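You operate a simulated robot arm through the tools that you are given. There is no shell and no other tool. Be economical: measure what you need, move in short steps, check, and stop when the job is done.

The job below is to be done with a simulated two-armed robot. You get a single attempt, and the scene is never put back.

Task
Make the green-tag box weathertight: small hatch shut and locked, round vent shut, latch tab down.

It is judged by the outcome, as a careful person would: the job done as asked, and still so three seconds after it is handed in. It fails if anything else is knocked over, pushed out of place, dropped, spilled or broken.

Robot
Two 7-joint arms with two-finger parallel grippers on one trunk, on a base that drives. Base frame: it is fixed to the floor where the robot stands at the start and does not move with it; the origin is under the middle of the robot, x ahead of it, y to its left, z up. Readings come in m, rad, newtons and seconds.
The left shoulder is at the start at [0.07, 0.163, 1.17], the right one opposite. With the tool pointing down near the work surface each hand reaches from about 0.32 to 0.86 m from the robot's upright axis, wherever it stands, measured 20 degrees to its own side. Places, roughly: green-tag handle [1.2, 0.4, 0.7]; green-tag latch tab [1.2, 0.4, 0.8]; round plate [1.75, 0, 1]; round vent [0.8, 0.2, 0.8]; small hatch [0.6, -0.2, 0.8]; tee handle [0.5, -0.2, 0.8]. Payload 3.43 kg a hand.
The TCP of each hand is the grasp point between the finger pads, 0.034 m short of the fingertips. In the tool frame z runs along the fingers and y along their closing line. Largest opening 0.128 m; finger width 0.024, thickness 0.012; the body of the gripper, 0.048 by 0.13 m, starts 0.096 m behind the TCP.
Orientation is told as [roll, pitch, yaw] about the base's x, y, z axes, in that order, counted from this pose: with the fingers straight down and closing along the base's y, the tool's x points along the base's -x, its y along +y and its z along -z.

Tools
- The arms move only by the tool step_arm. It takes "left_deltas", "right_deltas" or both (then of equal length, played together; a hand with none holds still); each is a list of rows, each a list of 7 numbers: the shift along the tool's x, y, z in units of 200 mm (1.0 is 200 mm), then the turn, a rotation vector about the tool's x, y, z in units of 90 degrees (1.0 is 90 degrees), then the opening, from 0 (shut) to 1 (fully open). In form: [[tx, ty, tz, wx, wy, wz, grip], ...]. A call has 1 to 10 rows; each row is the pose to reach, as a shift and turn from the pose commanded when the call began, along the tool's axes at that moment. A call with a number of a shift or a turn outside -1 to 1 is refused whole. A row lasts 0.2 s, in which the tool goes at most 0.05 m and 0.15 rad; a call with a longer step from one row to the next is refused whole, and so is a gripper value outside its range. Where a pose cannot be reached the arm comes as near as it can. A force on the tool above 40 N (or 10 N above the force at the start of the call, whichever is more), or a blocked arm, ends the call early, and 0.2 s more pass. Each finger travels about 0.153 m/s and halts on what it meets, pressing with about 27 N; the grip force reading is that of the motor and also rises with nothing between the fingers. The clock runs only during rows and for 0.2 s after the last one: add rows that repeat a pose to give the fingers time. The reply holds the time, the measured pose of the TCP, the force on the tool along the base axes, the opening and the grip force, in the units named above and with some noise, with the torque about the TCP (base axes, N m) and any sound that the robot's microphone picked up, and new pictures: "pictures" is both (left out), scene, wrist or none (wrist: the cameras of the hands that moved).
- Cameras (640 x 400 px; columns grow to the right, rows downward): "scene" is now at [0.1326, 0.0005, 1.3846]; the picture's right is [-0.03, -1.00, 0.00], its down [-0.70, 0.02, -0.71] and it looks along [0.71, -0.02, -0.70] (base axes); focal length 282 px, centre (320, 200). "left" rides on the left gripper at [0.076, 0.011, -0.16] in its tool frame; the picture's right is [-0.15, 0.99, 0.00], its down [-0.88, -0.13, -0.46] and it looks along [-0.45, -0.07, 0.89] (tool axes); focal length 234 px, centre (320, 200). "right" rides on the right gripper at [0.076, -0.011, -0.16] in its tool frame; the picture's right is [0.15, 0.99, 0.00], its down [-0.88, 0.13, -0.46] and it looks along [-0.45, 0.07, 0.89] (tool axes); focal length 234 px, centre (320, 200). There is no depth. A picture from a camera that has moved, and an enlarged one, comes with that camera's place and axes in the base frame and with its lens.
- lift_body(by): slides the trunk up (or, below 0, down) by that many m; the arms and the scene camera ride with it, the base frame stays. It gives what a move gives, with no picture.
- drive_base(legs): drives the robot by 1 to 6 legs, each [ahead, left, turn to the left] in m, m and rad, along the robot's own axes; the way and the turn of a leg run together, so that a leg with both is an arc; at most 1.5 m and 3.142 rad a leg. The arms and the cameras ride along, it lands a little off, and it stops where it bumps. It gives what a move gives, and a new picture of the scene camera.
- head_to(pan, tilt): turns the head with the scene camera to pan (to the left, within 1.501 rad either way) and tilt (down, from -0.506 to 1.204), counted from straight ahead of the robot. It gives what a move gives, and a new picture of the scene camera.
- close_up(camera, box): a new picture of the part [left, top, right, bottom] of that camera's present view, enlarged. It takes no simulated time.
- hand_in(): hands the job in; it is judged then, once.

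Go step by step. Nothing tells you exact positions but the pictures and the camera data: compare them with the known pose of the tool, close in by small moves and look again before you grip or let go. The budget is 120 turns and 260 pictures, counting those below and the enlarged ones. Unless the task says otherwise, let go and move clear before handing in, and close with one line.

The tools are called after "Emit:" as a command line: name --argument value ..., lists and objects as JSON in quotes. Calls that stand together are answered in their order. step_arm: Moves the arms, as the interface text tells. Its arguments: {"type":"object","properties":{"left_deltas":{"type":"array","items":{"type":"array","items":{"type":"number"}}},"right_deltas":{"type":"array","items":{"type":"array","items":{"type":"number"}}},"pictures":{"type":"string","enum":["both","scene","wrist","none"]}},"required":[]} The other tools are called the same way: lift_body (by) slides the trunk up or down; drive_base (legs) drives the base; head_to (pan, tilt) turns the head that bears the scene camera; close_up (camera, box) takes an enlarged picture of a part of a camera's view; hand_in () hands the job in.

At the start:

```text
time_s: 0.0
left_position: [0.4984, 0.1508, 1.0645]
left_tcp_rot: [0.001, 0.0, 0.001]
left_contact_force: [-0.2, 0.6, -0.3]
left_wrist_torque: [-0.01, -0.02, 0.01]
left_width: 0.1281
left_gripper_force: 0.1
right_position: [0.4661, -0.2335, 1.0651]
right_tcp_rot: [0.001, 0.001, 0.0]
right_contact_force: [0.6, 0.3, 0.5]
right_wrist_torque: [-0.01, 0.01, -0.03]
right_width: 0.128
right_gripper_force: 0.0
trunk travel left (down, up): [-0.65, 0.29]
robot x, y, heading: [0.0021, -0.0005, 0.003]
head pan, tilt: [-0.03, 0.775]
```

scene: 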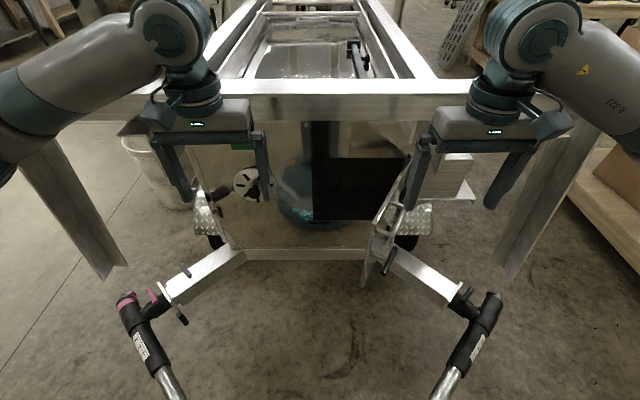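
right: 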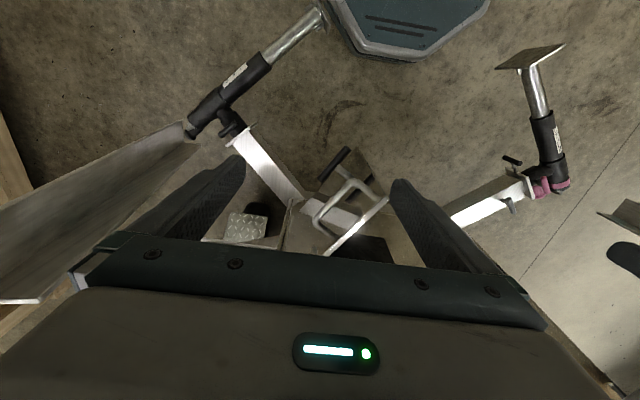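
left: 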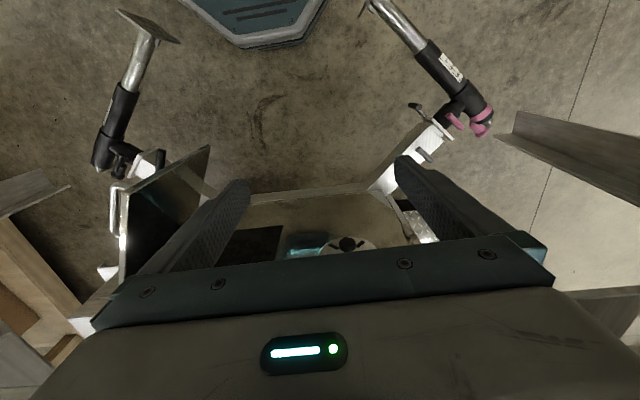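

I see a frame with a box behind it: an open hatch hinged at the right, a round vent on the left and a green tag up high. I'll enlarge the view before moving.

Emit:
close_up --camera "scene" --box '[180, 100, 480, 290]'

Emit:
close_up --camera "scene" --box '[340, 140, 480, 290]'

Emit:
head_to --pan 0.3 --tilt 0.5

```text
2.11 times, centred on (330, 195) of scene
camera zoom: at [0.1326, 0.0005, 1.3846], right [-0.03, -1.0, 0.0], down [-0.7, 0.02, -0.71], along [0.71, -0.02, -0.7], focal length 593 px, centre (299, 210)
```

zoom: 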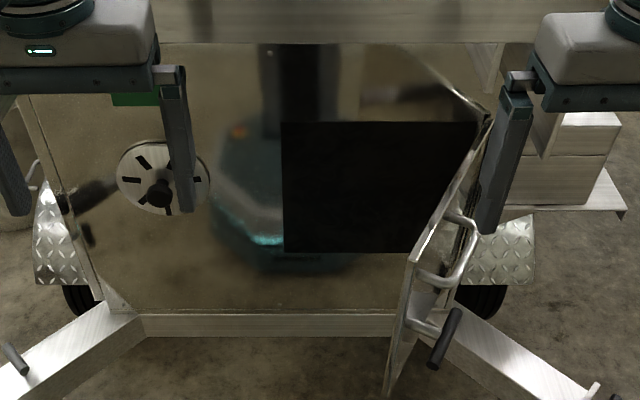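

```text
2.67 times, centred on (410, 215) of scene
camera zoom: at [0.1326, 0.0005, 1.3846], right [-0.03, -1.0, 0.0], down [-0.7, 0.02, -0.71], along [0.71, -0.02, -0.7], focal length 751 px, centre (80, 160)
```

zoom: 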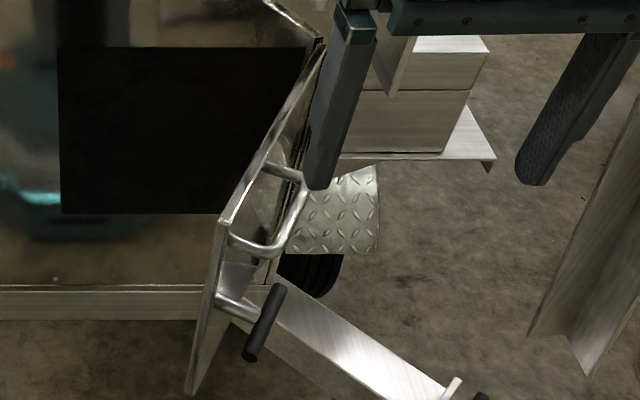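

```text
time_s: 0.8
left_position: [0.4989, 0.1514, 1.0655]
left_tcp_rot: [0.001, 0.0, 0.0]
left_contact_force: [0.4, 0.2, -0.8]
left_wrist_torque: [-0.01, 0.03, -0.01]
left_width: 0.128
left_gripper_force: 0.1
right_position: [0.466, -0.2342, 1.0657]
right_tcp_rot: [0.002, 0.001, -0.002]
right_contact_force: [0.0, -0.1, -0.5]
right_wrist_torque: [0.0, -0.02, 0.01]
right_width: 0.1279
right_gripper_force: 0.1
trunk travel left (down, up): [-0.65, 0.29]
robot x, y, heading: [0.0016, -0.0025, 0.001]
head pan, tilt: [0.3, 0.499]
camera scene: at [0.1378, 0.0297, 1.4084], right [0.29, -0.96, 0.0], down [-0.46, -0.14, -0.88], along [0.84, 0.26, -0.48], focal length 282 px, centre (320, 200)
```

scene: 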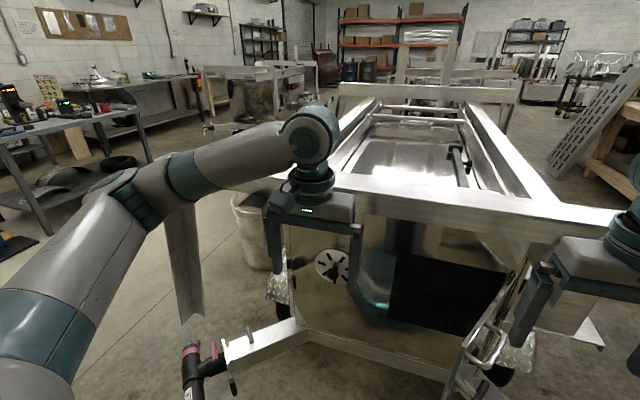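

The door stands about 60° open, hinged near y -0.28, with a D-handle and a black tee outside. I'll look at the tee, the inside of the door and the vent through the wrist cameras.

Emit:
close_up --camera "right" --box '[200, 120, 440, 270]'

Emit:
close_up --camera "left" --box '[80, 120, 260, 290]'

Emit:
close_up --camera "scene" --box '[270, 190, 400, 310]'

```text
2.67 times, centred on (320, 195) of right
camera zoom: at [0.3915, -0.2446, 1.2256], right [-0.15, 0.99, 0.0], down [0.88, 0.13, 0.46], along [0.45, 0.07, -0.89], focal length 624 px, centre (320, 213)
```

zoom: 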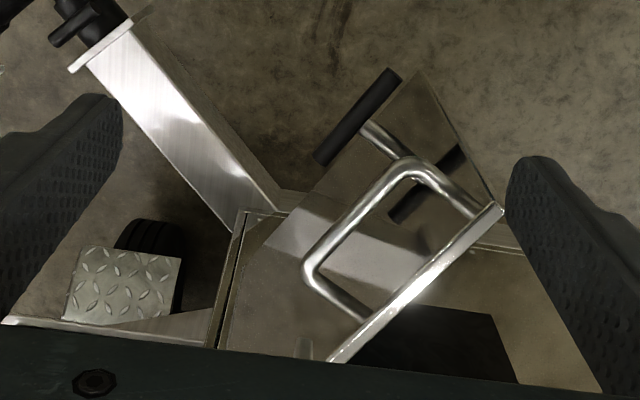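

```text
2.35 times, centred on (170, 205) of left
camera zoom: at [0.4217, 0.1627, 1.2239], right [0.15, 0.99, 0.0], down [0.88, -0.13, 0.46], along [0.45, -0.07, -0.89], focal length 551 px, centre (673, 188)
```

zoom: 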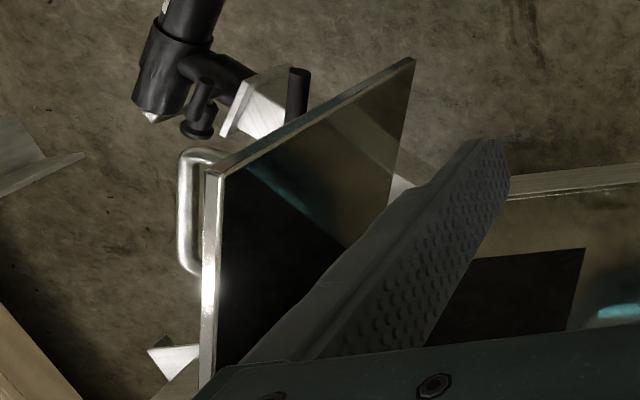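

```text
3.33 times, centred on (335, 250) of scene
camera zoom: at [0.1378, 0.0297, 1.4084], right [0.29, -0.96, 0.0], down [-0.46, -0.14, -0.88], along [0.84, 0.26, -0.48], focal length 939 px, centre (270, 33)
```

zoom: 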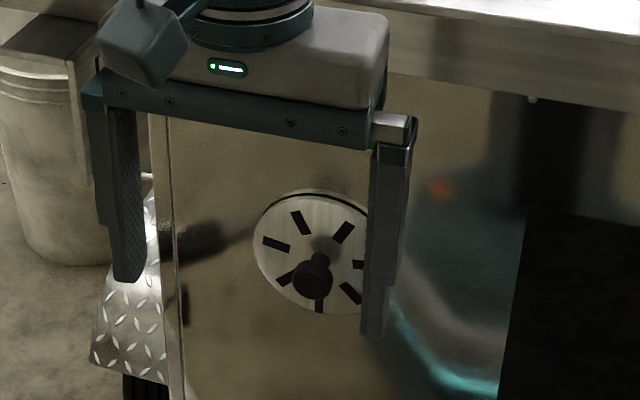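

The tee bar lies horizontal, presumably unlocked, and the vent is a slotted disc with a central knob. I'll turn the left hand to point ahead at vent height, and turn the head for a better look.

Emit:
step_arm --left_deltas '[[0, 0, 0.1, 0, -0.09, 0, 1], [0, 0, 0.2, 0, -0.18, 0, 1], [0, 0, 0.3, 0, -0.27, 0, 0.8], [0, 0, 0.4, 0, -0.36, 0, 0.7], [0, 0, 0.5, 0, -0.45, 0, 0.6], [0, 0, 0.6, 0, -0.54, 0, 0.6], [0, 0, 0.7, 0, -0.63, 0, 0.6], [0, 0, 0.8, 0, -0.72, 0, 0.6], [0, 0, 0.9, 0, -0.81, 0, 0.6], [0, 0, 1.0, 0, -0.9, 0, 0.6]]' --pictures "both"

```text
time_s: 3.0
left_position: [0.4984, 0.1525, 0.8659]
left_tcp_rot: [-0.003, -1.413, 0.005]
left_contact_force: [-0.2, 0.2, 0.3]
left_wrist_torque: [-0.01, -0.02, -0.02]
left_width: 0.0768
left_gripper_force: 0.1
left hand out of reach, approached as far as the arm can: row 5, 6, 7, 8, 9
right_position: [0.465, -0.2329, 1.0667]
right_tcp_rot: [-0.003, -0.001, 0.001]
right_contact_force: [0.0, -0.3, 0.3]
right_wrist_torque: [-0.01, -0.03, 0.02]
right_width: 0.128
right_gripper_force: 0.1
trunk travel left (down, up): [-0.65, 0.29]
robot x, y, heading: [0.0008, -0.0009, -0.002]
head pan, tilt: [0.3, 0.499]
camera scene: at [0.1369, 0.0312, 1.4087], right [0.3, -0.96, 0.0], down [-0.46, -0.14, -0.88], along [0.84, 0.26, -0.48], focal length 282 px, centre (320, 200)
camera left: at [0.327, 0.1633, 0.8144], right [0.02, 0.99, 0.14], down [-0.31, -0.13, 0.94], along [0.95, -0.07, 0.31], focal length 234 px, centre (320, 200)
```

scene: 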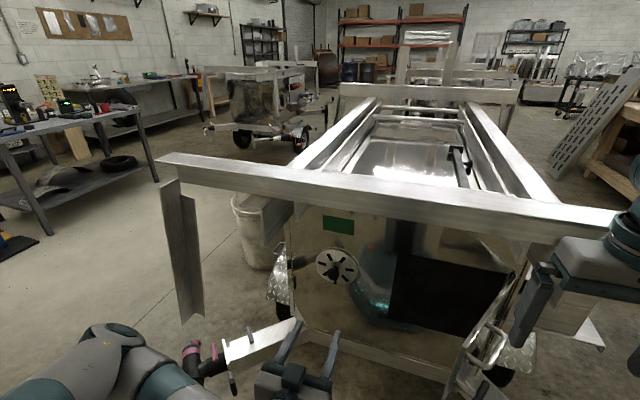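
left: 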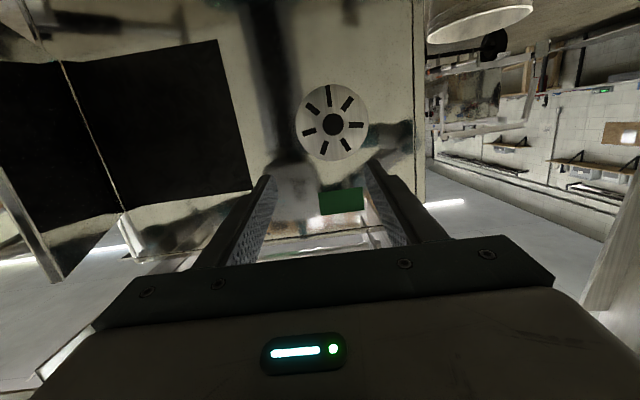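

The green tag is on this box's front, next to the vent. I'll enlarge the vent and the inside of the hatch opening.

Emit:
close_up --camera "left" --box '[280, 70, 390, 180]'

Emit:
close_up --camera "scene" --box '[300, 200, 400, 300]'

Emit:
close_up --camera "left" --box '[0, 30, 250, 290]'

```text
3.64 times, centred on (335, 125) of left
camera zoom: at [0.327, 0.1633, 0.8144], right [0.02, 0.99, 0.14], down [-0.31, -0.13, 0.94], along [0.95, -0.07, 0.31], focal length 852 px, centre (266, 473)
```

zoom: 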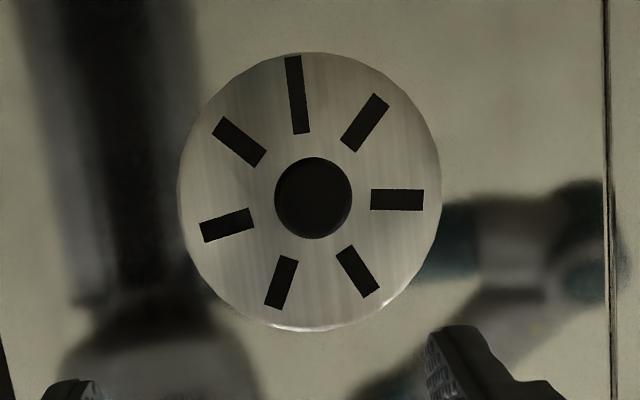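

```text
4.00 times, centred on (350, 250) of scene
camera zoom: at [0.1369, 0.0312, 1.4087], right [0.3, -0.96, 0.0], down [-0.46, -0.14, -0.88], along [0.84, 0.26, -0.48], focal length 1127 px, centre (200, 0)
```

zoom: 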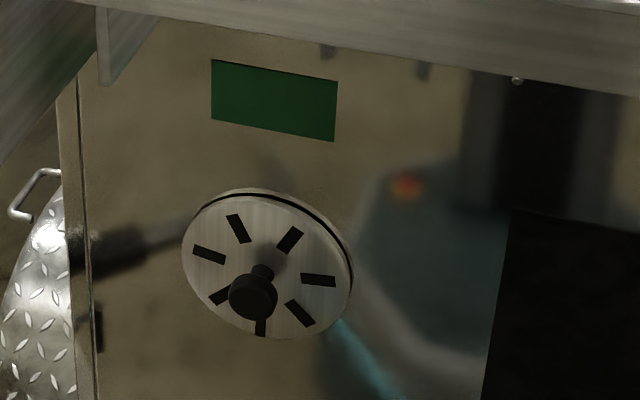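

```text
1.54 times, centred on (125, 160) of left
camera zoom: at [0.327, 0.1633, 0.8144], right [0.02, 0.99, 0.14], down [-0.31, -0.13, 0.94], along [0.95, -0.07, 0.31], focal length 360 px, centre (620, 262)
```

zoom: 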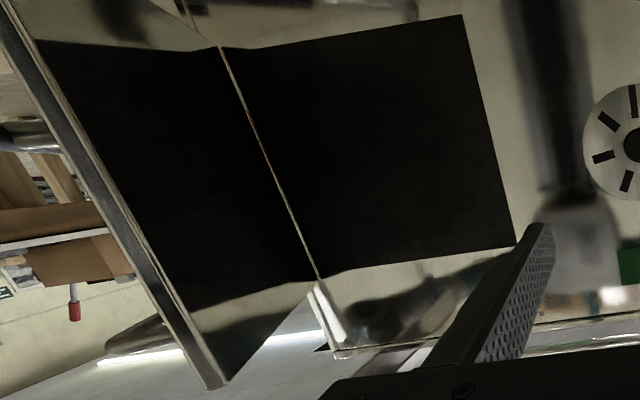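

The vent disc faces about x 0.78 and its knob front is at about (0.744, 0.177, 0.82). I'll approach with the left hand level to x 0.66 and check the alignment.

Emit:
step_arm --left_deltas '[[0.025, 0.03, 0.2, 0, -0.03, 0, 0.6], [0.05, 0.06, 0.42, 0, -0.05, 0, 0.6], [0.075, 0.09, 0.63, 0, -0.08, 0, 0.6], [0.1, 0.12, 0.826, 0, -0.1, 0, 0.6], [0.1, 0.12, 0.826, 0, -0.1, 0, 0.6]]' --pictures "both"

```text
time_s: 4.2
left_position: [0.6594, 0.1757, 0.8185]
left_tcp_rot: [-0.367, -1.568, 0.369]
left_contact_force: [-0.5, -0.4, 0.0]
left_wrist_torque: [-0.03, -0.01, -0.01]
left_width: 0.0769
left_gripper_force: 0.0
right_position: [0.4649, -0.2333, 1.0654]
right_tcp_rot: [-0.001, 0.0, 0.0]
right_contact_force: [-0.1, 0.2, -0.5]
right_wrist_torque: [0.02, 0.01, 0.02]
right_width: 0.1284
right_gripper_force: 0.2
trunk travel left (down, up): [-0.65, 0.29]
robot x, y, heading: [0.0018, -0.0004, -0.001]
head pan, tilt: [0.3, 0.499]
camera scene: at [0.1374, 0.03, 1.4085], right [0.3, -0.96, 0.0], down [-0.46, -0.14, -0.88], along [0.84, 0.26, -0.48], focal length 282 px, centre (320, 200)
camera left: at [0.4973, 0.1872, 0.7423], right [0.0, 0.99, 0.15], down [-0.46, -0.13, 0.88], along [0.89, -0.07, 0.45], focal length 234 px, centre (320, 200)
```

scene: 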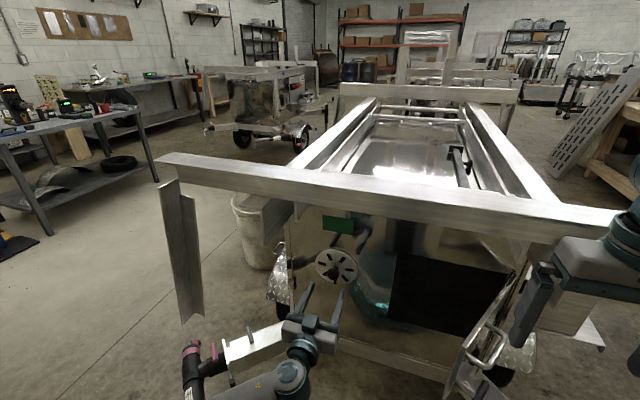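
left: 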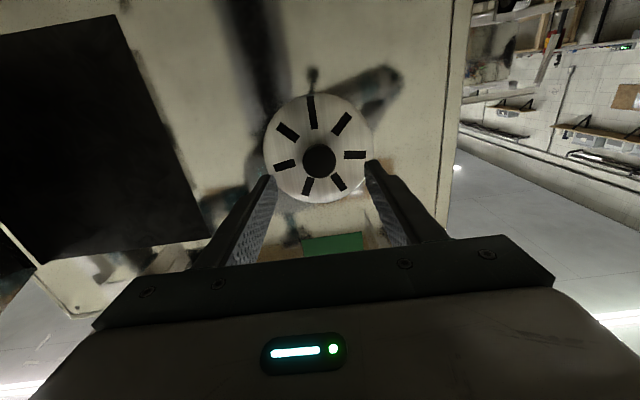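

The knob is at about (0.744, 0.175, 0.821), in line with the hand. I'll move in with the fingers open, then close on it.

Emit:
step_arm --left_deltas '[[-0.01, 0, 0.2, 0, 0, 0, 0.6], [-0.01, 0, 0.38, 0, 0, 0, 0.6], [-0.01, 0, 0.38, 0, 0, 0, 0.6]]' --pictures "wrist"

Emit:
close_up --camera "scene" --box '[280, 210, 400, 330]'

```text
time_s: 5.0
left_position: [0.7333, 0.1745, 0.821]
left_tcp_rot: [-2.334, -1.57, 2.335]
left_contact_force: [-8.4, 0.9, 1.4]
left_wrist_torque: [-0.09, -0.06, -0.37]
left_width: 0.0767
left_gripper_force: 0.2
right_position: [0.4655, -0.2331, 1.0662]
right_tcp_rot: [0.0, 0.0, -0.001]
right_contact_force: [0.7, -0.1, -0.2]
right_wrist_torque: [-0.01, 0.0, 0.02]
right_width: 0.1281
right_gripper_force: 0.1
trunk travel left (down, up): [-0.65, 0.29]
robot x, y, heading: [0.0016, 0.0012, 0.002]
head pan, tilt: [0.3, 0.499]
camera left: at [0.5727, 0.1863, 0.7444], right [0.0, 0.99, 0.15], down [-0.46, -0.13, 0.88], along [0.89, -0.07, 0.45], focal length 234 px, centre (320, 200)
```

left: 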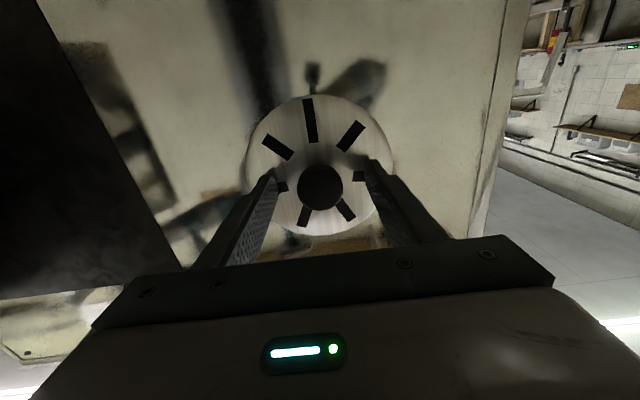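

```text
3.33 times, centred on (340, 270) of scene
camera zoom: at [0.1367, 0.03, 1.4086], right [0.3, -0.96, 0.0], down [-0.46, -0.14, -0.88], along [0.84, 0.26, -0.48], focal length 939 px, centre (253, -33)
```

zoom: 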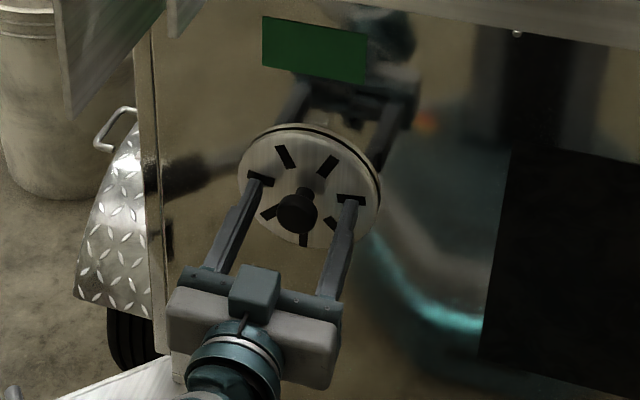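

The fingertips just touch the disc with about 8 N. I'll back off 5 mm and close on the knob.

Emit:
step_arm --left_deltas '[[0, 0, -0.03, 0, 0, 0, 0.6], [0, 0, -0.03, 0, 0, 0, 0.3], [0, 0, -0.03, 0, 0, 0, 0.15], [0, 0, -0.03, 0, 0, 0, 0.1], [0, 0, -0.03, 0, 0, 0, 0.1]]' --pictures "wrist"

```text
time_s: 6.2
left_position: [0.7286, 0.1741, 0.8217]
left_tcp_rot: [-2.917, -1.569, 2.917]
left_contact_force: [0.5, -0.3, 2.5]
left_wrist_torque: [0.07, -0.17, 0.04]
left_width: 0.0354
left_gripper_force: 45.2
right_position: [0.4659, -0.2347, 1.0667]
right_tcp_rot: [-0.001, -0.002, -0.001]
right_contact_force: [-0.3, -0.3, 0.1]
right_wrist_torque: [0.0, 0.0, -0.01]
right_width: 0.1282
right_gripper_force: 0.1
trunk travel left (down, up): [-0.65, 0.29]
robot x, y, heading: [-0.0009, -0.0005, -0.002]
head pan, tilt: [0.3, 0.499]
camera left: at [0.5672, 0.1862, 0.745], right [0.0, 0.99, 0.15], down [-0.46, -0.13, 0.88], along [0.89, -0.07, 0.45], focal length 234 px, centre (320, 200)
```

left: 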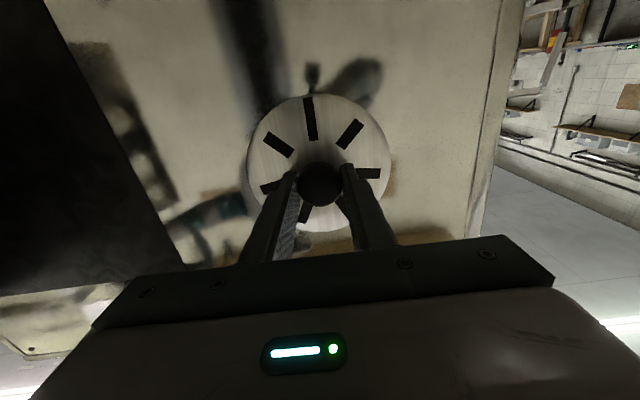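

The knob is held (0.035 m wide). I'll try a small clockwise twist and watch whether the disc turns.

Emit:
step_arm --left_deltas '[[0, 0, 0, 0, 0, 0.08, 0.1], [0, 0, 0, 0, 0, 0.16, 0.1]]' --pictures "wrist"

Emit:
close_up --camera "scene" --box '[310, 230, 380, 300]'

```text
time_s: 6.8
left_position: [0.7289, 0.1744, 0.8214]
left_tcp_rot: [1.571, -1.32, -1.574]
left_contact_force: [-1.2, -1.9, 0.8]
left_wrist_torque: [-0.09, -1.06, -0.23]
left_width: 0.0355
left_gripper_force: 44.8
right_position: [0.4662, -0.2343, 1.0659]
right_tcp_rot: [0.001, -0.001, 0.0]
right_contact_force: [0.3, -0.5, 0.2]
right_wrist_torque: [-0.02, 0.01, 0.0]
right_width: 0.128
right_gripper_force: 0.0
trunk travel left (down, up): [-0.65, 0.29]
robot x, y, heading: [-0.0011, 0.0008, -0.002]
head pan, tilt: [0.3, 0.499]
camera left: at [0.5672, 0.2046, 0.7502], right [0.0, 0.92, 0.39], down [-0.46, -0.35, 0.82], along [0.89, -0.18, 0.42], focal length 234 px, centre (320, 200)
```

left: 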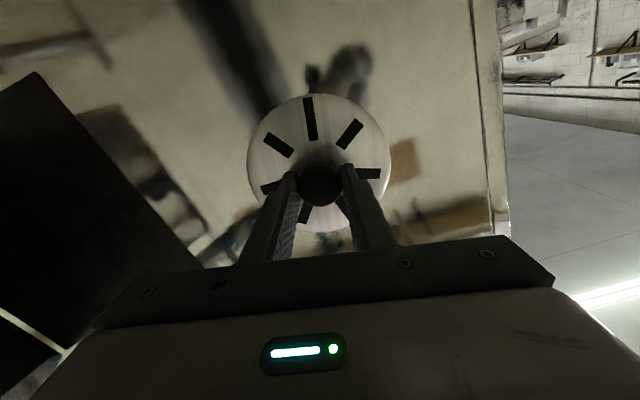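

```text
5.71 times, centred on (345, 265) of scene
camera zoom: at [0.1374, 0.0294, 1.4086], right [0.3, -0.96, 0.0], down [-0.46, -0.14, -0.88], along [0.84, 0.26, -0.48], focal length 1610 px, centre (177, -171)
```

zoom: 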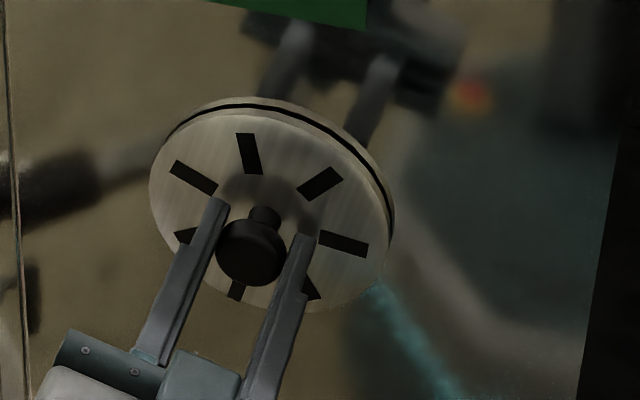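

The disc turns with the knob freely, and there's a dark gap behind it. I'll turn further clockwise and see whether the gap or the slots change.

Emit:
step_arm --left_deltas '[[0, 0, 0, 0, 0, 0.08, 0.1], [0, 0, 0, 0, 0, 0.16, 0.1], [0, 0, 0, 0, 0, 0.24, 0.1], [0, 0, 0, 0, 0, 0.32, 0.1]]' --pictures "wrist"

Emit:
close_up --camera "scene" --box '[310, 230, 380, 300]'

```text
time_s: 7.8
left_position: [0.727, 0.174, 0.8211]
left_tcp_rot: [1.57, -0.815, -1.572]
left_contact_force: [-0.3, -5.7, 1.0]
left_wrist_torque: [0.03, -0.77, -0.9]
left_width: 0.0356
left_gripper_force: 44.9
right_position: [0.4656, -0.2347, 1.066]
right_tcp_rot: [0.0, -0.002, 0.001]
right_contact_force: [-0.3, -0.7, -0.1]
right_wrist_torque: [0.03, 0.0, -0.01]
right_width: 0.128
right_gripper_force: 0.0
trunk travel left (down, up): [-0.65, 0.29]
robot x, y, heading: [-0.0057, -0.0, 0.004]
head pan, tilt: [0.3, 0.499]
camera left: at [0.5673, 0.2345, 0.7731], right [0.0, 0.62, 0.79], down [-0.46, -0.7, 0.55], along [0.89, -0.36, 0.28], focal length 234 px, centre (320, 200)
```

left: 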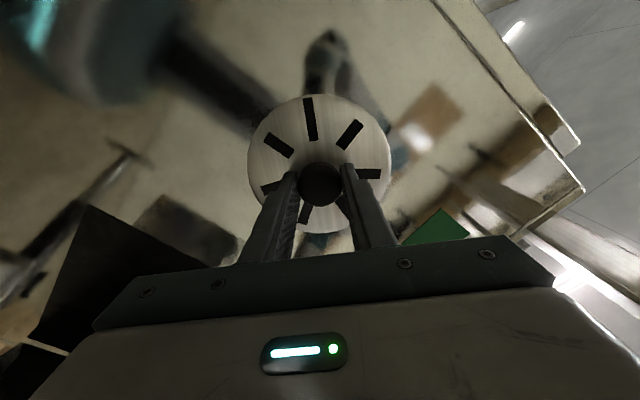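

```text
5.71 times, centred on (345, 265) of scene
camera zoom: at [0.1374, 0.0289, 1.4086], right [0.3, -0.96, 0.0], down [-0.46, -0.14, -0.88], along [0.84, 0.26, -0.48], focal length 1610 px, centre (177, -171)
```

zoom: 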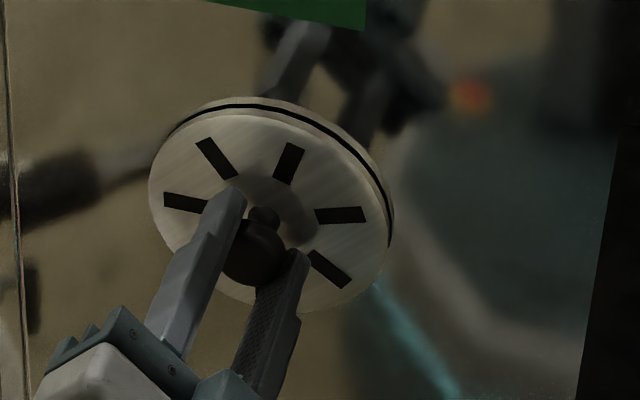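

The disc has turned about 43° and the slots stay black, so they look like markings and it probably works as a screw or turn vent. I'll turn it more and compare the gap at high zoom.

Emit:
close_up --camera "scene" --box '[325, 240, 360, 262]'

Emit:
step_arm --left_deltas '[[0, 0, 0, 0, 0, 0.08, 0.1], [0, 0, 0, 0, 0, 0.16, 0.1], [0, 0, 0, 0, 0, 0.24, 0.1], [0, 0, 0, 0, 0, 0.32, 0.1], [0, 0, 0, 0, 0, 0.4, 0.1], [0, 0, 0, 0, 0, 0.48, 0.1], [0, 0, 0, 0, 0, 0.56, 0.1], [0, 0, 0, 0, 0, 0.64, 0.1]]' --pictures "wrist"

Emit:
close_up --camera "scene" --box '[325, 240, 360, 262]'

```text
16.00 times, centred on (342, 251) of scene
camera zoom: at [0.1374, 0.0289, 1.4086], right [0.3, -0.96, 0.0], down [-0.46, -0.14, -0.88], along [0.84, 0.26, -0.48], focal length 4507 px, centre (-40, -616)
```

zoom: 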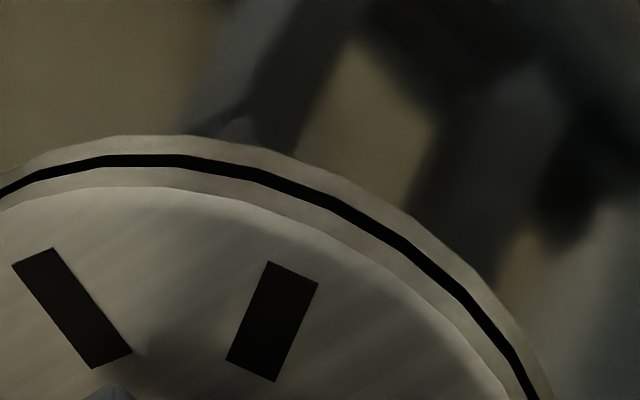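

```text
time_s: 9.6
left_position: [0.7286, 0.1755, 0.821]
left_tcp_rot: [1.568, 0.192, -1.569]
left_contact_force: [-8.0, -4.0, -7.2]
left_wrist_torque: [-0.55, 0.06, -0.08]
left_width: 0.0355
left_gripper_force: 45.1
right_position: [0.4666, -0.2333, 1.0653]
right_tcp_rot: [-0.001, 0.002, -0.001]
right_contact_force: [-0.2, 0.4, -0.3]
right_wrist_torque: [-0.02, -0.01, 0.02]
right_width: 0.1279
right_gripper_force: 0.2
trunk travel left (down, up): [-0.65, 0.29]
robot x, y, heading: [-0.0002, -0.0001, 0.001]
head pan, tilt: [0.3, 0.499]
camera left: at [0.5675, 0.2485, 0.8455], right [0.0, -0.33, 0.94], down [-0.45, -0.84, -0.29], along [0.89, -0.43, -0.15], focal length 234 px, centre (320, 200)
```

left: 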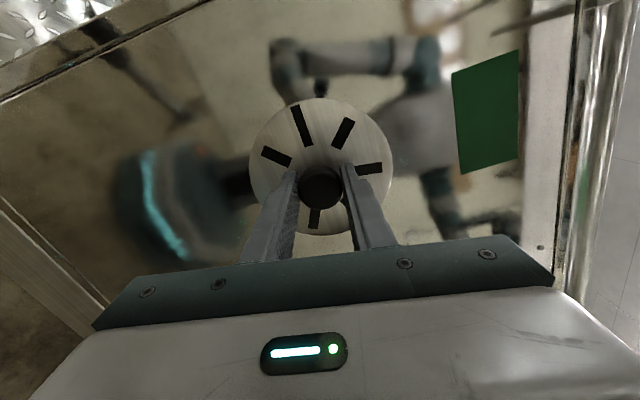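

```text
16.00 times, centred on (342, 251) of scene
camera zoom: at [0.1377, 0.0298, 1.4085], right [0.3, -0.96, 0.0], down [-0.46, -0.14, -0.88], along [0.84, 0.26, -0.48], focal length 4507 px, centre (-40, -616)
```

zoom: 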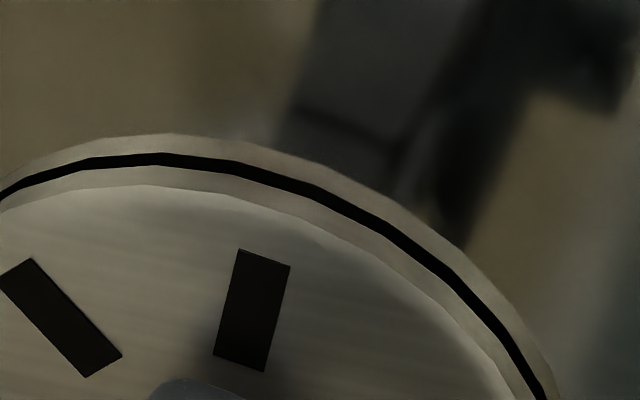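

The disc lags the hand by about 12° now, so it may have reached a stop near 90°. I'll turn a bit more to confirm it no longer follows.

Emit:
step_arm --left_deltas '[[0, 0, 0, 0, 0, 0.08, 0.05], [0, 0, 0, 0, 0, 0.16, 0.05]]' --pictures "wrist"

Emit:
close_up --camera "scene" --box '[310, 230, 380, 300]'

```text
time_s: 10.2
left_position: [0.7297, 0.177, 0.8207]
left_tcp_rot: [1.57, 0.442, -1.569]
left_contact_force: [-1.5, 3.3, -5.3]
left_wrist_torque: [-0.33, 0.09, 0.17]
left_width: 0.0353
left_gripper_force: 44.9
right_position: [0.4663, -0.2325, 1.0658]
right_tcp_rot: [-0.001, 0.002, 0.0]
right_contact_force: [-0.5, -0.2, -0.1]
right_wrist_torque: [0.0, -0.03, -0.03]
right_width: 0.1282
right_gripper_force: 0.0
trunk travel left (down, up): [-0.65, 0.29]
robot x, y, heading: [-0.0011, -0.0007, 0.002]
head pan, tilt: [0.3, 0.499]
camera left: at [0.5682, 0.2404, 0.8631], right [0.0, -0.56, 0.83], down [-0.45, -0.74, -0.49], along [0.89, -0.38, -0.25], focal length 234 px, centre (320, 200)
```

left: 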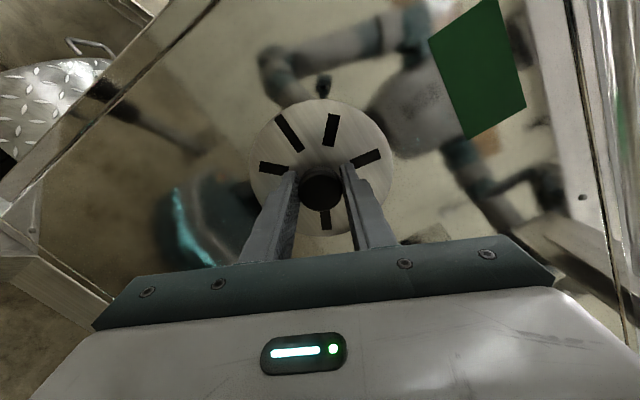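

```text
5.71 times, centred on (345, 265) of scene
camera zoom: at [0.1382, 0.0305, 1.4085], right [0.3, -0.96, 0.0], down [-0.46, -0.14, -0.88], along [0.84, 0.26, -0.48], focal length 1610 px, centre (177, -171)
```

zoom: 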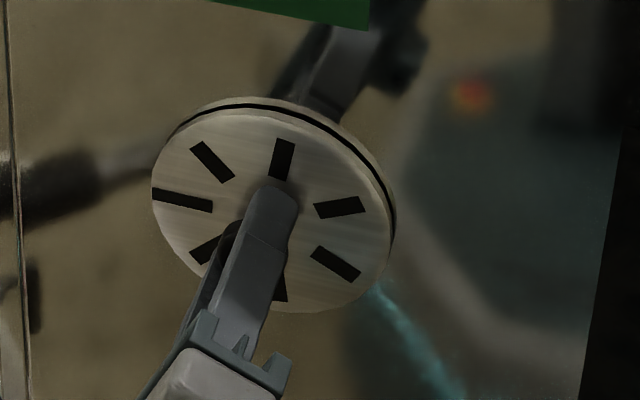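

The disc stays put while the fingers slip: it reached a firm stop after a 90° clockwise turn, long slot now at 9 o'clock. I'll take that as shut, release it and back off.

Emit:
step_arm --left_deltas '[[0, 0, 0, 0, 0, 0, 0.5], [0, 0, 0, 0, 0, 0, 0.6], [0, 0, -0.25, 0, 0, 0, 0.6], [0, 0, -0.5, 0, 0, 0, 0.6], [0, 0, -0.75, 0, 0, 0, 0.6], [0, 0, -0.75, 0, 0, -0.09, 0.6], [0, 0, -0.75, 0, 0, -0.18, 0.6], [0, 0, -0.75, 0, 0, -0.27, 0.6], [0, 0, -0.75, 0, 0, -0.36, 0.6], [0, 0, -0.75, 0, 0, -0.45, 0.6]]' --pictures "wrist"

Emit:
close_up --camera "scene" --box '[300, 220, 390, 310]'

```text
time_s: 12.4
left_position: [0.5795, 0.1741, 0.8211]
left_tcp_rot: [1.571, -0.269, -1.572]
left_contact_force: [-0.3, 0.0, -0.5]
left_wrist_torque: [0.03, 0.01, -0.01]
left_width: 0.0769
left_gripper_force: 0.1
right_position: [0.4651, -0.2328, 1.0668]
right_tcp_rot: [-0.002, 0.0, -0.001]
right_contact_force: [-0.2, 0.4, -0.5]
right_wrist_torque: [0.01, 0.0, 0.06]
right_width: 0.1277
right_gripper_force: 0.0
trunk travel left (down, up): [-0.65, 0.29]
robot x, y, heading: [-0.0035, -0.0006, 0.005]
head pan, tilt: [0.3, 0.499]
camera left: at [0.4174, 0.2515, 0.8112], right [0.0, 0.12, 0.99], down [-0.46, -0.88, 0.11], along [0.89, -0.45, 0.06], focal length 234 px, centre (320, 200)
```

left: 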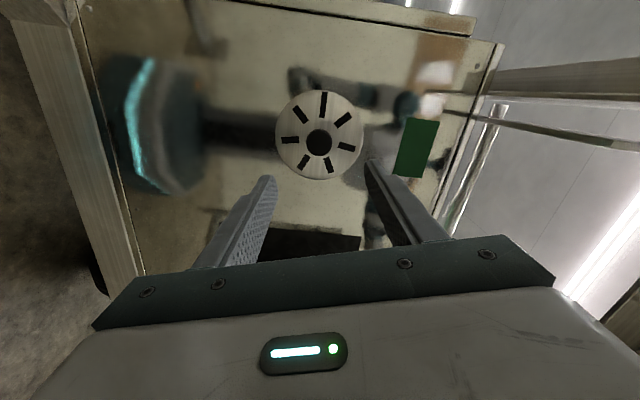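

```text
4.44 times, centred on (345, 265) of scene
camera zoom: at [0.1374, 0.0295, 1.4085], right [0.3, -0.96, 0.0], down [-0.46, -0.14, -0.88], along [0.84, 0.26, -0.48], focal length 1252 px, centre (209, -89)
```

zoom: 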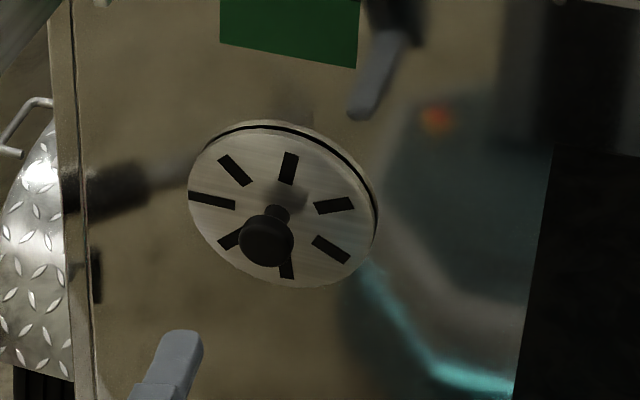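

The vent is released and still at its stop. Next I turn the right hand to point ahead, shifting right and slightly down so it stays clear of the tee, and turn the head toward the hatch.

Emit:
step_arm --right_deltas '[[0.02, -0.05, 0.02, 0, -0.09, 0, 0.8], [0.04, -0.1, 0.05, 0, -0.18, 0, 0.6], [0.06, -0.15, 0.1, 0, -0.27, 0, 0.4], [0.08, -0.2, 0.15, 0, -0.36, 0, 0.3], [0.1, -0.25, 0.2, 0, -0.45, 0, 0.2], [0.12, -0.3, 0.25, 0, -0.54, 0, 0.1], [0.15, -0.35, 0.3, 0, -0.63, 0, 0.0], [0.15, -0.4, 0.35, 0, -0.72, 0, 0.0], [0.15, -0.45, 0.4, 0, -0.81, 0, 0.0], [0.15, -0.5, 0.5, 0, -0.9, 0, 0.0]]' --pictures "none"

Emit:
head_to --pan -0.3 --tilt 0.75

Emit:
close_up --camera "right" --box '[0, 0, 640, 400]'

```text
time_s: 14.8
left_position: [0.5775, 0.1766, 0.8214]
left_tcp_rot: [1.571, -0.268, -1.571]
left_contact_force: [-0.4, 0.7, 0.2]
left_wrist_torque: [0.0, -0.03, 0.0]
left_width: 0.0768
left_gripper_force: 0.0
right_position: [0.5353, -0.3714, 1.0496]
right_tcp_rot: [-2.341, -1.389, 2.38]
right_contact_force: [-0.4, -0.1, -0.1]
right_wrist_torque: [-0.01, 0.0, -0.01]
right_width: 0.0
right_gripper_force: 27.0
right hand out of reach, approached as far as the arm can: row 3, 4, 5, 6, 7, 8, 9, 10
trunk travel left (down, up): [-0.65, 0.29]
robot x, y, heading: [0.0012, -0.0008, 0.001]
head pan, tilt: [0.3, 0.499]
stopped in row 10 (right hand): the arm was blocked; the commanded pose is now the measured one
```

```text
time_s: 15.8
left_position: [0.5784, 0.1748, 0.8211]
left_tcp_rot: [1.573, -0.266, -1.572]
left_contact_force: [-0.1, -0.1, -0.9]
left_wrist_torque: [-0.02, 0.02, 0.02]
left_width: 0.0765
left_gripper_force: 0.1
right_position: [0.5356, -0.3713, 1.0462]
right_tcp_rot: [-2.34, -1.391, 2.374]
right_contact_force: [0.3, -0.6, -0.9]
right_wrist_torque: [0.0, 0.0, 0.01]
right_width: 0.0001
right_gripper_force: 27.1
trunk travel left (down, up): [-0.65, 0.29]
robot x, y, heading: [-0.0008, 0.002, 0.004]
head pan, tilt: [-0.3, 0.75]
camera scene: at [0.1298, -0.0218, 1.3866], right [-0.3, -0.96, 0.0], down [-0.65, 0.2, -0.73], along [0.7, -0.22, -0.68], focal length 282 px, centre (320, 200)
```

scene: 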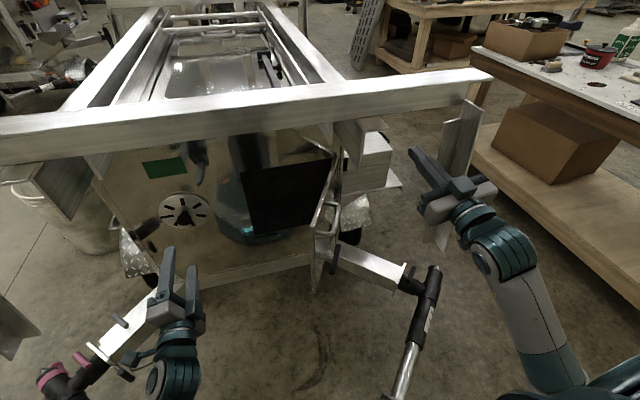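

```text
1.00 times, centred on (320, 200) of right (not enlarged: the box is as wide or as high as the picture)
camera zoom: at [0.3893, -0.3991, 0.9539], right [-0.01, 0.96, -0.27], down [-0.57, 0.22, 0.79], along [0.82, 0.16, 0.54], focal length 234 px, centre (320, 200)
```

zoom: 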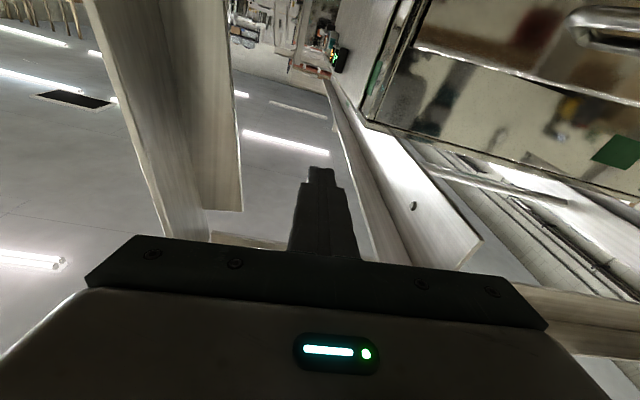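

The right hand now points ahead but is too high, at z 1.05. I'll lower it straight down beside the open door and level it.

Emit:
step_arm --right_deltas '[[0.2, 0.025, -0.02, 0.005, 0.015, 0.02, 0], [0.4, 0.05, -0.045, 0.01, 0.03, 0.04, 0], [0.6, 0.075, -0.07, 0.015, 0.045, 0.06, 0], [0.8, 0.1, -0.09, 0.02, 0.06, 0.08, 0], [0.93, 0.12, -0.11, 0.025, 0.075, 0.08, 0]]' --pictures "both"

```text
time_s: 17.0
left_position: [0.5791, 0.1744, 0.82]
left_tcp_rot: [1.572, -0.268, -1.571]
left_contact_force: [0.1, 0.3, 0.1]
left_wrist_torque: [-0.03, 0.01, -0.01]
left_width: 0.0766
left_gripper_force: 0.1
right_position: [0.5357, -0.3868, 0.8607]
right_tcp_rot: [2.252, -1.562, -2.245]
right_contact_force: [0.3, -0.3, 0.2]
right_wrist_torque: [0.01, 0.01, -0.01]
right_width: 0.0
right_gripper_force: 27.3
right hand out of reach, approached as far as the arm can: row 3, 4, 5
trunk travel left (down, up): [-0.65, 0.29]
robot x, y, heading: [-0.0006, -0.0027, 0.0]
head pan, tilt: [-0.3, 0.75]
camera scene: at [0.1294, -0.0222, 1.3866], right [-0.3, -0.96, 0.0], down [-0.65, 0.2, -0.73], along [0.7, -0.22, -0.68], focal length 282 px, centre (320, 200)
camera right: at [0.3774, -0.3987, 0.7844], right [-0.01, 0.99, -0.14], down [-0.46, 0.12, 0.88], along [0.89, 0.07, 0.46], focal length 234 px, centre (320, 200)
```

scene: 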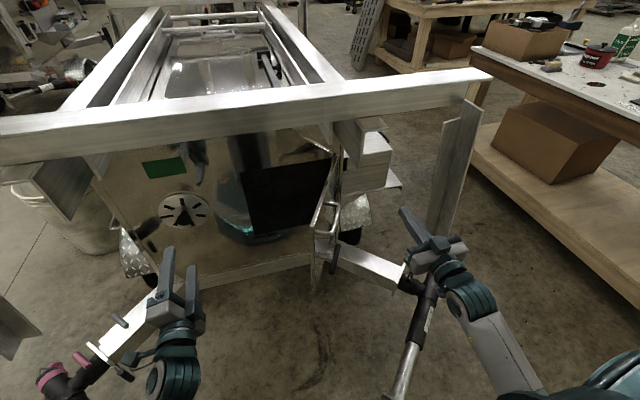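
right: 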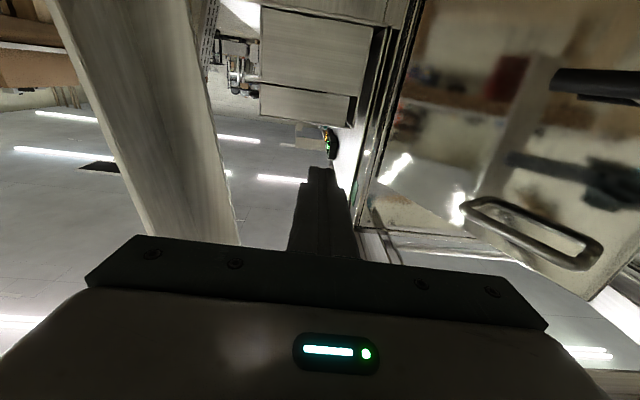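

The hatch handle is at about z 0.89 and the tee at z 0.76. I'll bring the closed right fingertips in between them, at z 0.825, up near the door's outer face.

Emit:
step_arm --right_deltas '[[0.18, 0.0, 0.02, 0, 0, 0, 0], [0.18, 0.2, 0.05, 0, 0, 0, 0], [0.18, 0.4, 0.08, 0, 0, 0, 0], [0.18, 0.6, 0.1, 0, 0, 0, 0], [0.18, 0.685, 0.1, 0, 0, 0, 0]]' --pictures "both"

Emit:
close_up --camera "scene" --box '[240, 160, 460, 310]'

```text
time_s: 18.2
left_position: [0.579, 0.1736, 0.8204]
left_tcp_rot: [1.573, -0.265, -1.571]
left_contact_force: [0.8, 0.0, -0.6]
left_wrist_torque: [-0.02, -0.02, 0.01]
left_width: 0.0767
left_gripper_force: 0.2
right_position: [0.5594, -0.3494, 0.8473]
right_tcp_rot: [1.487, -1.523, -1.426]
right_contact_force: [0.4, 0.1, 0.6]
right_wrist_torque: [0.01, 0.0, -0.01]
right_width: 0.0002
right_gripper_force: 26.9
right hand out of reach, approached as far as the arm can: row 1, 2, 3, 4, 5
trunk travel left (down, up): [-0.65, 0.29]
robot x, y, heading: [-0.0011, -0.0039, -0.002]
head pan, tilt: [-0.3, 0.75]
camera scene: at [0.1296, -0.022, 1.3865], right [-0.3, -0.96, 0.0], down [-0.65, 0.2, -0.73], along [0.7, -0.22, -0.68], focal length 282 px, centre (320, 200)
camera right: at [0.401, -0.3677, 0.7713], right [-0.06, 0.99, -0.1], down [-0.46, 0.06, 0.89], along [0.89, 0.1, 0.45], focal length 234 px, centre (320, 200)
```

scene: 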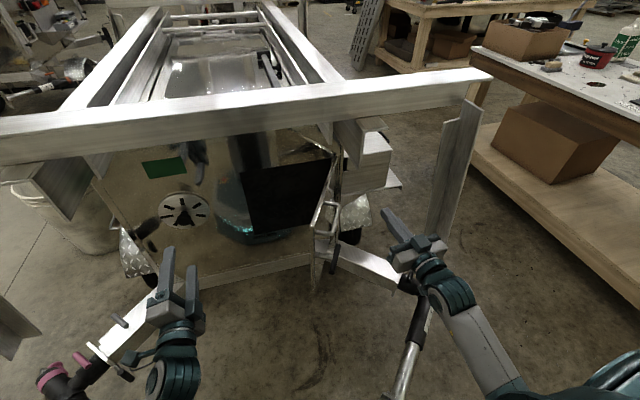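
right: 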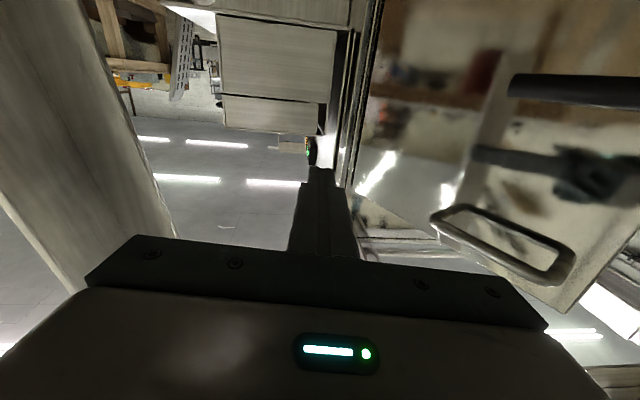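

```text
2.67 times, centred on (350, 235) of scene
camera zoom: at [0.1296, -0.022, 1.3865], right [-0.3, -0.96, 0.0], down [-0.65, 0.2, -0.73], along [0.7, -0.22, -0.68], focal length 751 px, centre (240, 107)
```

zoom: 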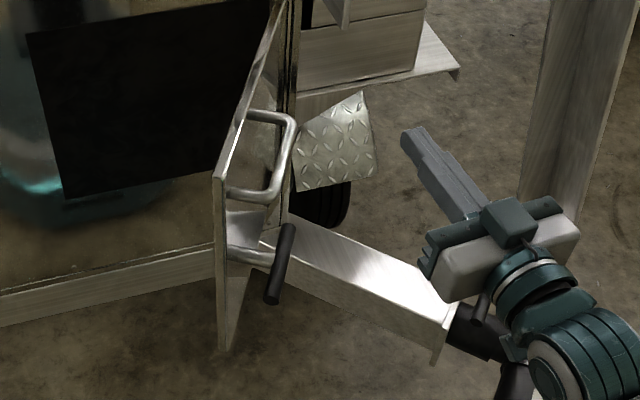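

The right arm is cramped at this distance. I'll back the base 0.18 m to give it room, then bring the hand forward again.

Emit:
drive_base --legs '[[-0.18, 0, 0]]'

```text
time_s: 19.7
left_position: [0.3974, 0.1738, 0.8208]
left_tcp_rot: [1.572, -0.265, -1.571]
left_contact_force: [0.1, -0.2, -0.8]
left_wrist_torque: [-0.02, 0.01, -0.01]
left_width: 0.0769
left_gripper_force: 0.2
right_position: [0.3786, -0.3497, 0.8469]
right_tcp_rot: [1.52, -1.526, -1.455]
right_contact_force: [-0.7, -0.4, -0.2]
right_wrist_torque: [0.0, 0.0, 0.0]
right_width: 0.0001
right_gripper_force: 27.2
trunk travel left (down, up): [-0.65, 0.29]
robot x, y, heading: [-0.1794, 0.0007, 0.002]
head pan, tilt: [-0.3, 0.75]
camera scene: at [-0.0519, -0.0217, 1.3867], right [-0.3, -0.96, 0.0], down [-0.65, 0.2, -0.73], along [0.7, -0.22, -0.68], focal length 282 px, centre (320, 200)
```

scene: 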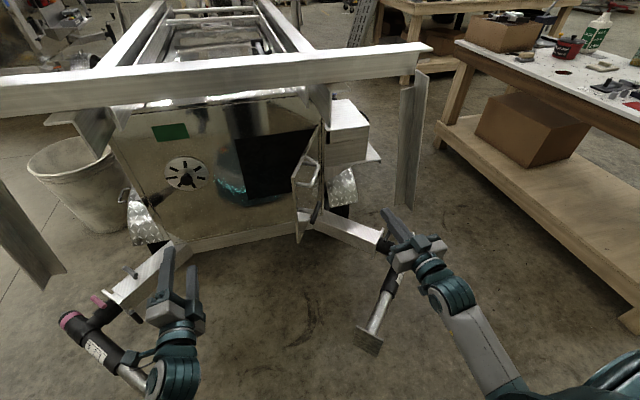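

Now I move the right hand forward and left, to about (0.53, -0.25, 0.825).

Emit:
step_arm --right_deltas '[[0.02, 0.0, 0.2, 0, 0, 0, 0], [0.05, 0.1, 0.4, 0, 0, 0, 0], [0.08, 0.25, 0.55, 0, 0, 0, 0], [0.1, 0.4, 0.7, 0, 0, 0, 0], [0.11, 0.5, 0.75, 0, 0, 0, 0]]' --pictures "both"

Emit:
close_up --camera "scene" --box '[240, 120, 440, 270]'

```text
time_s: 20.9
left_position: [0.399, 0.1747, 0.8207]
left_tcp_rot: [1.57, -0.266, -1.57]
left_contact_force: [-0.3, 0.1, 0.4]
left_wrist_torque: [-0.01, -0.03, -0.01]
left_width: 0.0771
left_gripper_force: 0.0
right_position: [0.5284, -0.3019, 0.8337]
right_tcp_rot: [1.463, -1.491, -1.337]
right_contact_force: [0.2, -0.6, -0.2]
right_wrist_torque: [0.01, -0.03, -0.02]
right_width: 0.0001
right_gripper_force: 27.0
right hand out of reach, approached as far as the arm can: row 2, 3, 4, 5
trunk travel left (down, up): [-0.65, 0.29]
robot x, y, heading: [-0.1834, -0.0, -0.002]
head pan, tilt: [-0.3, 0.75]
camera scene: at [-0.0508, -0.0217, 1.3866], right [-0.3, -0.96, 0.0], down [-0.65, 0.2, -0.73], along [0.7, -0.22, -0.68], focal length 282 px, centre (320, 200)
camera right: at [0.3712, -0.3278, 0.7591], right [-0.13, 0.99, -0.07], down [-0.45, 0.0, 0.89], along [0.88, 0.14, 0.45], focal length 234 px, centre (320, 200)
```

scene: 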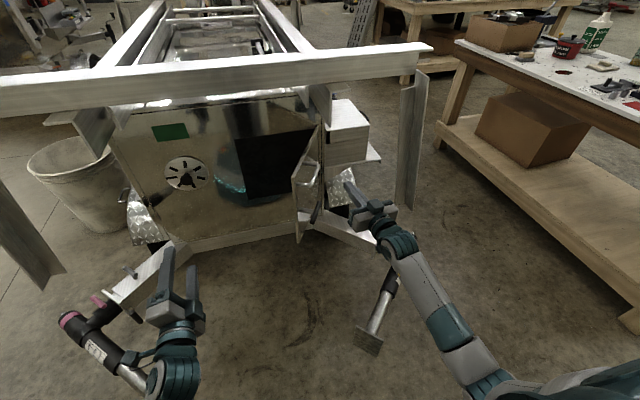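
right: 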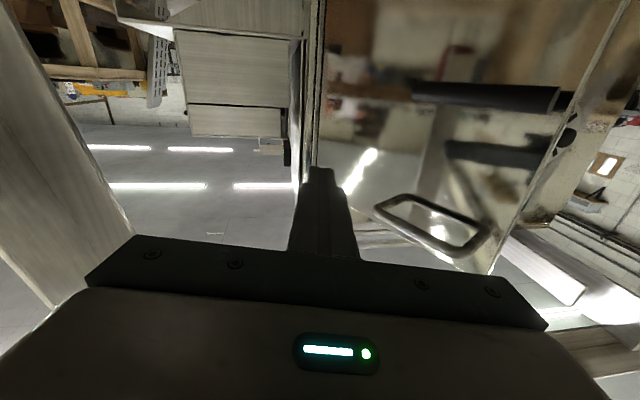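

```text
2.67 times, centred on (340, 195) of scene
camera zoom: at [-0.0508, -0.0217, 1.3866], right [-0.3, -0.96, 0.0], down [-0.65, 0.2, -0.73], along [0.7, -0.22, -0.68], focal length 751 px, centre (267, 213)
```

zoom: 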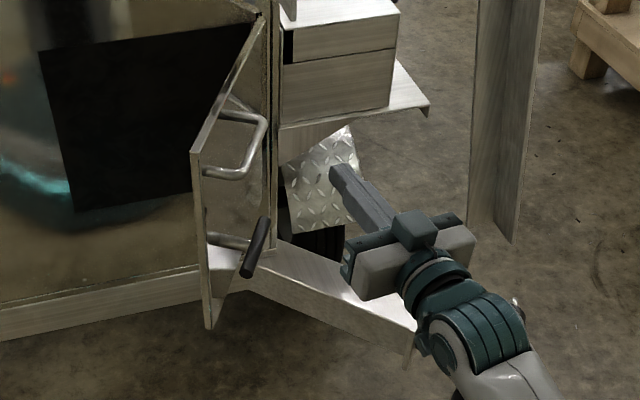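

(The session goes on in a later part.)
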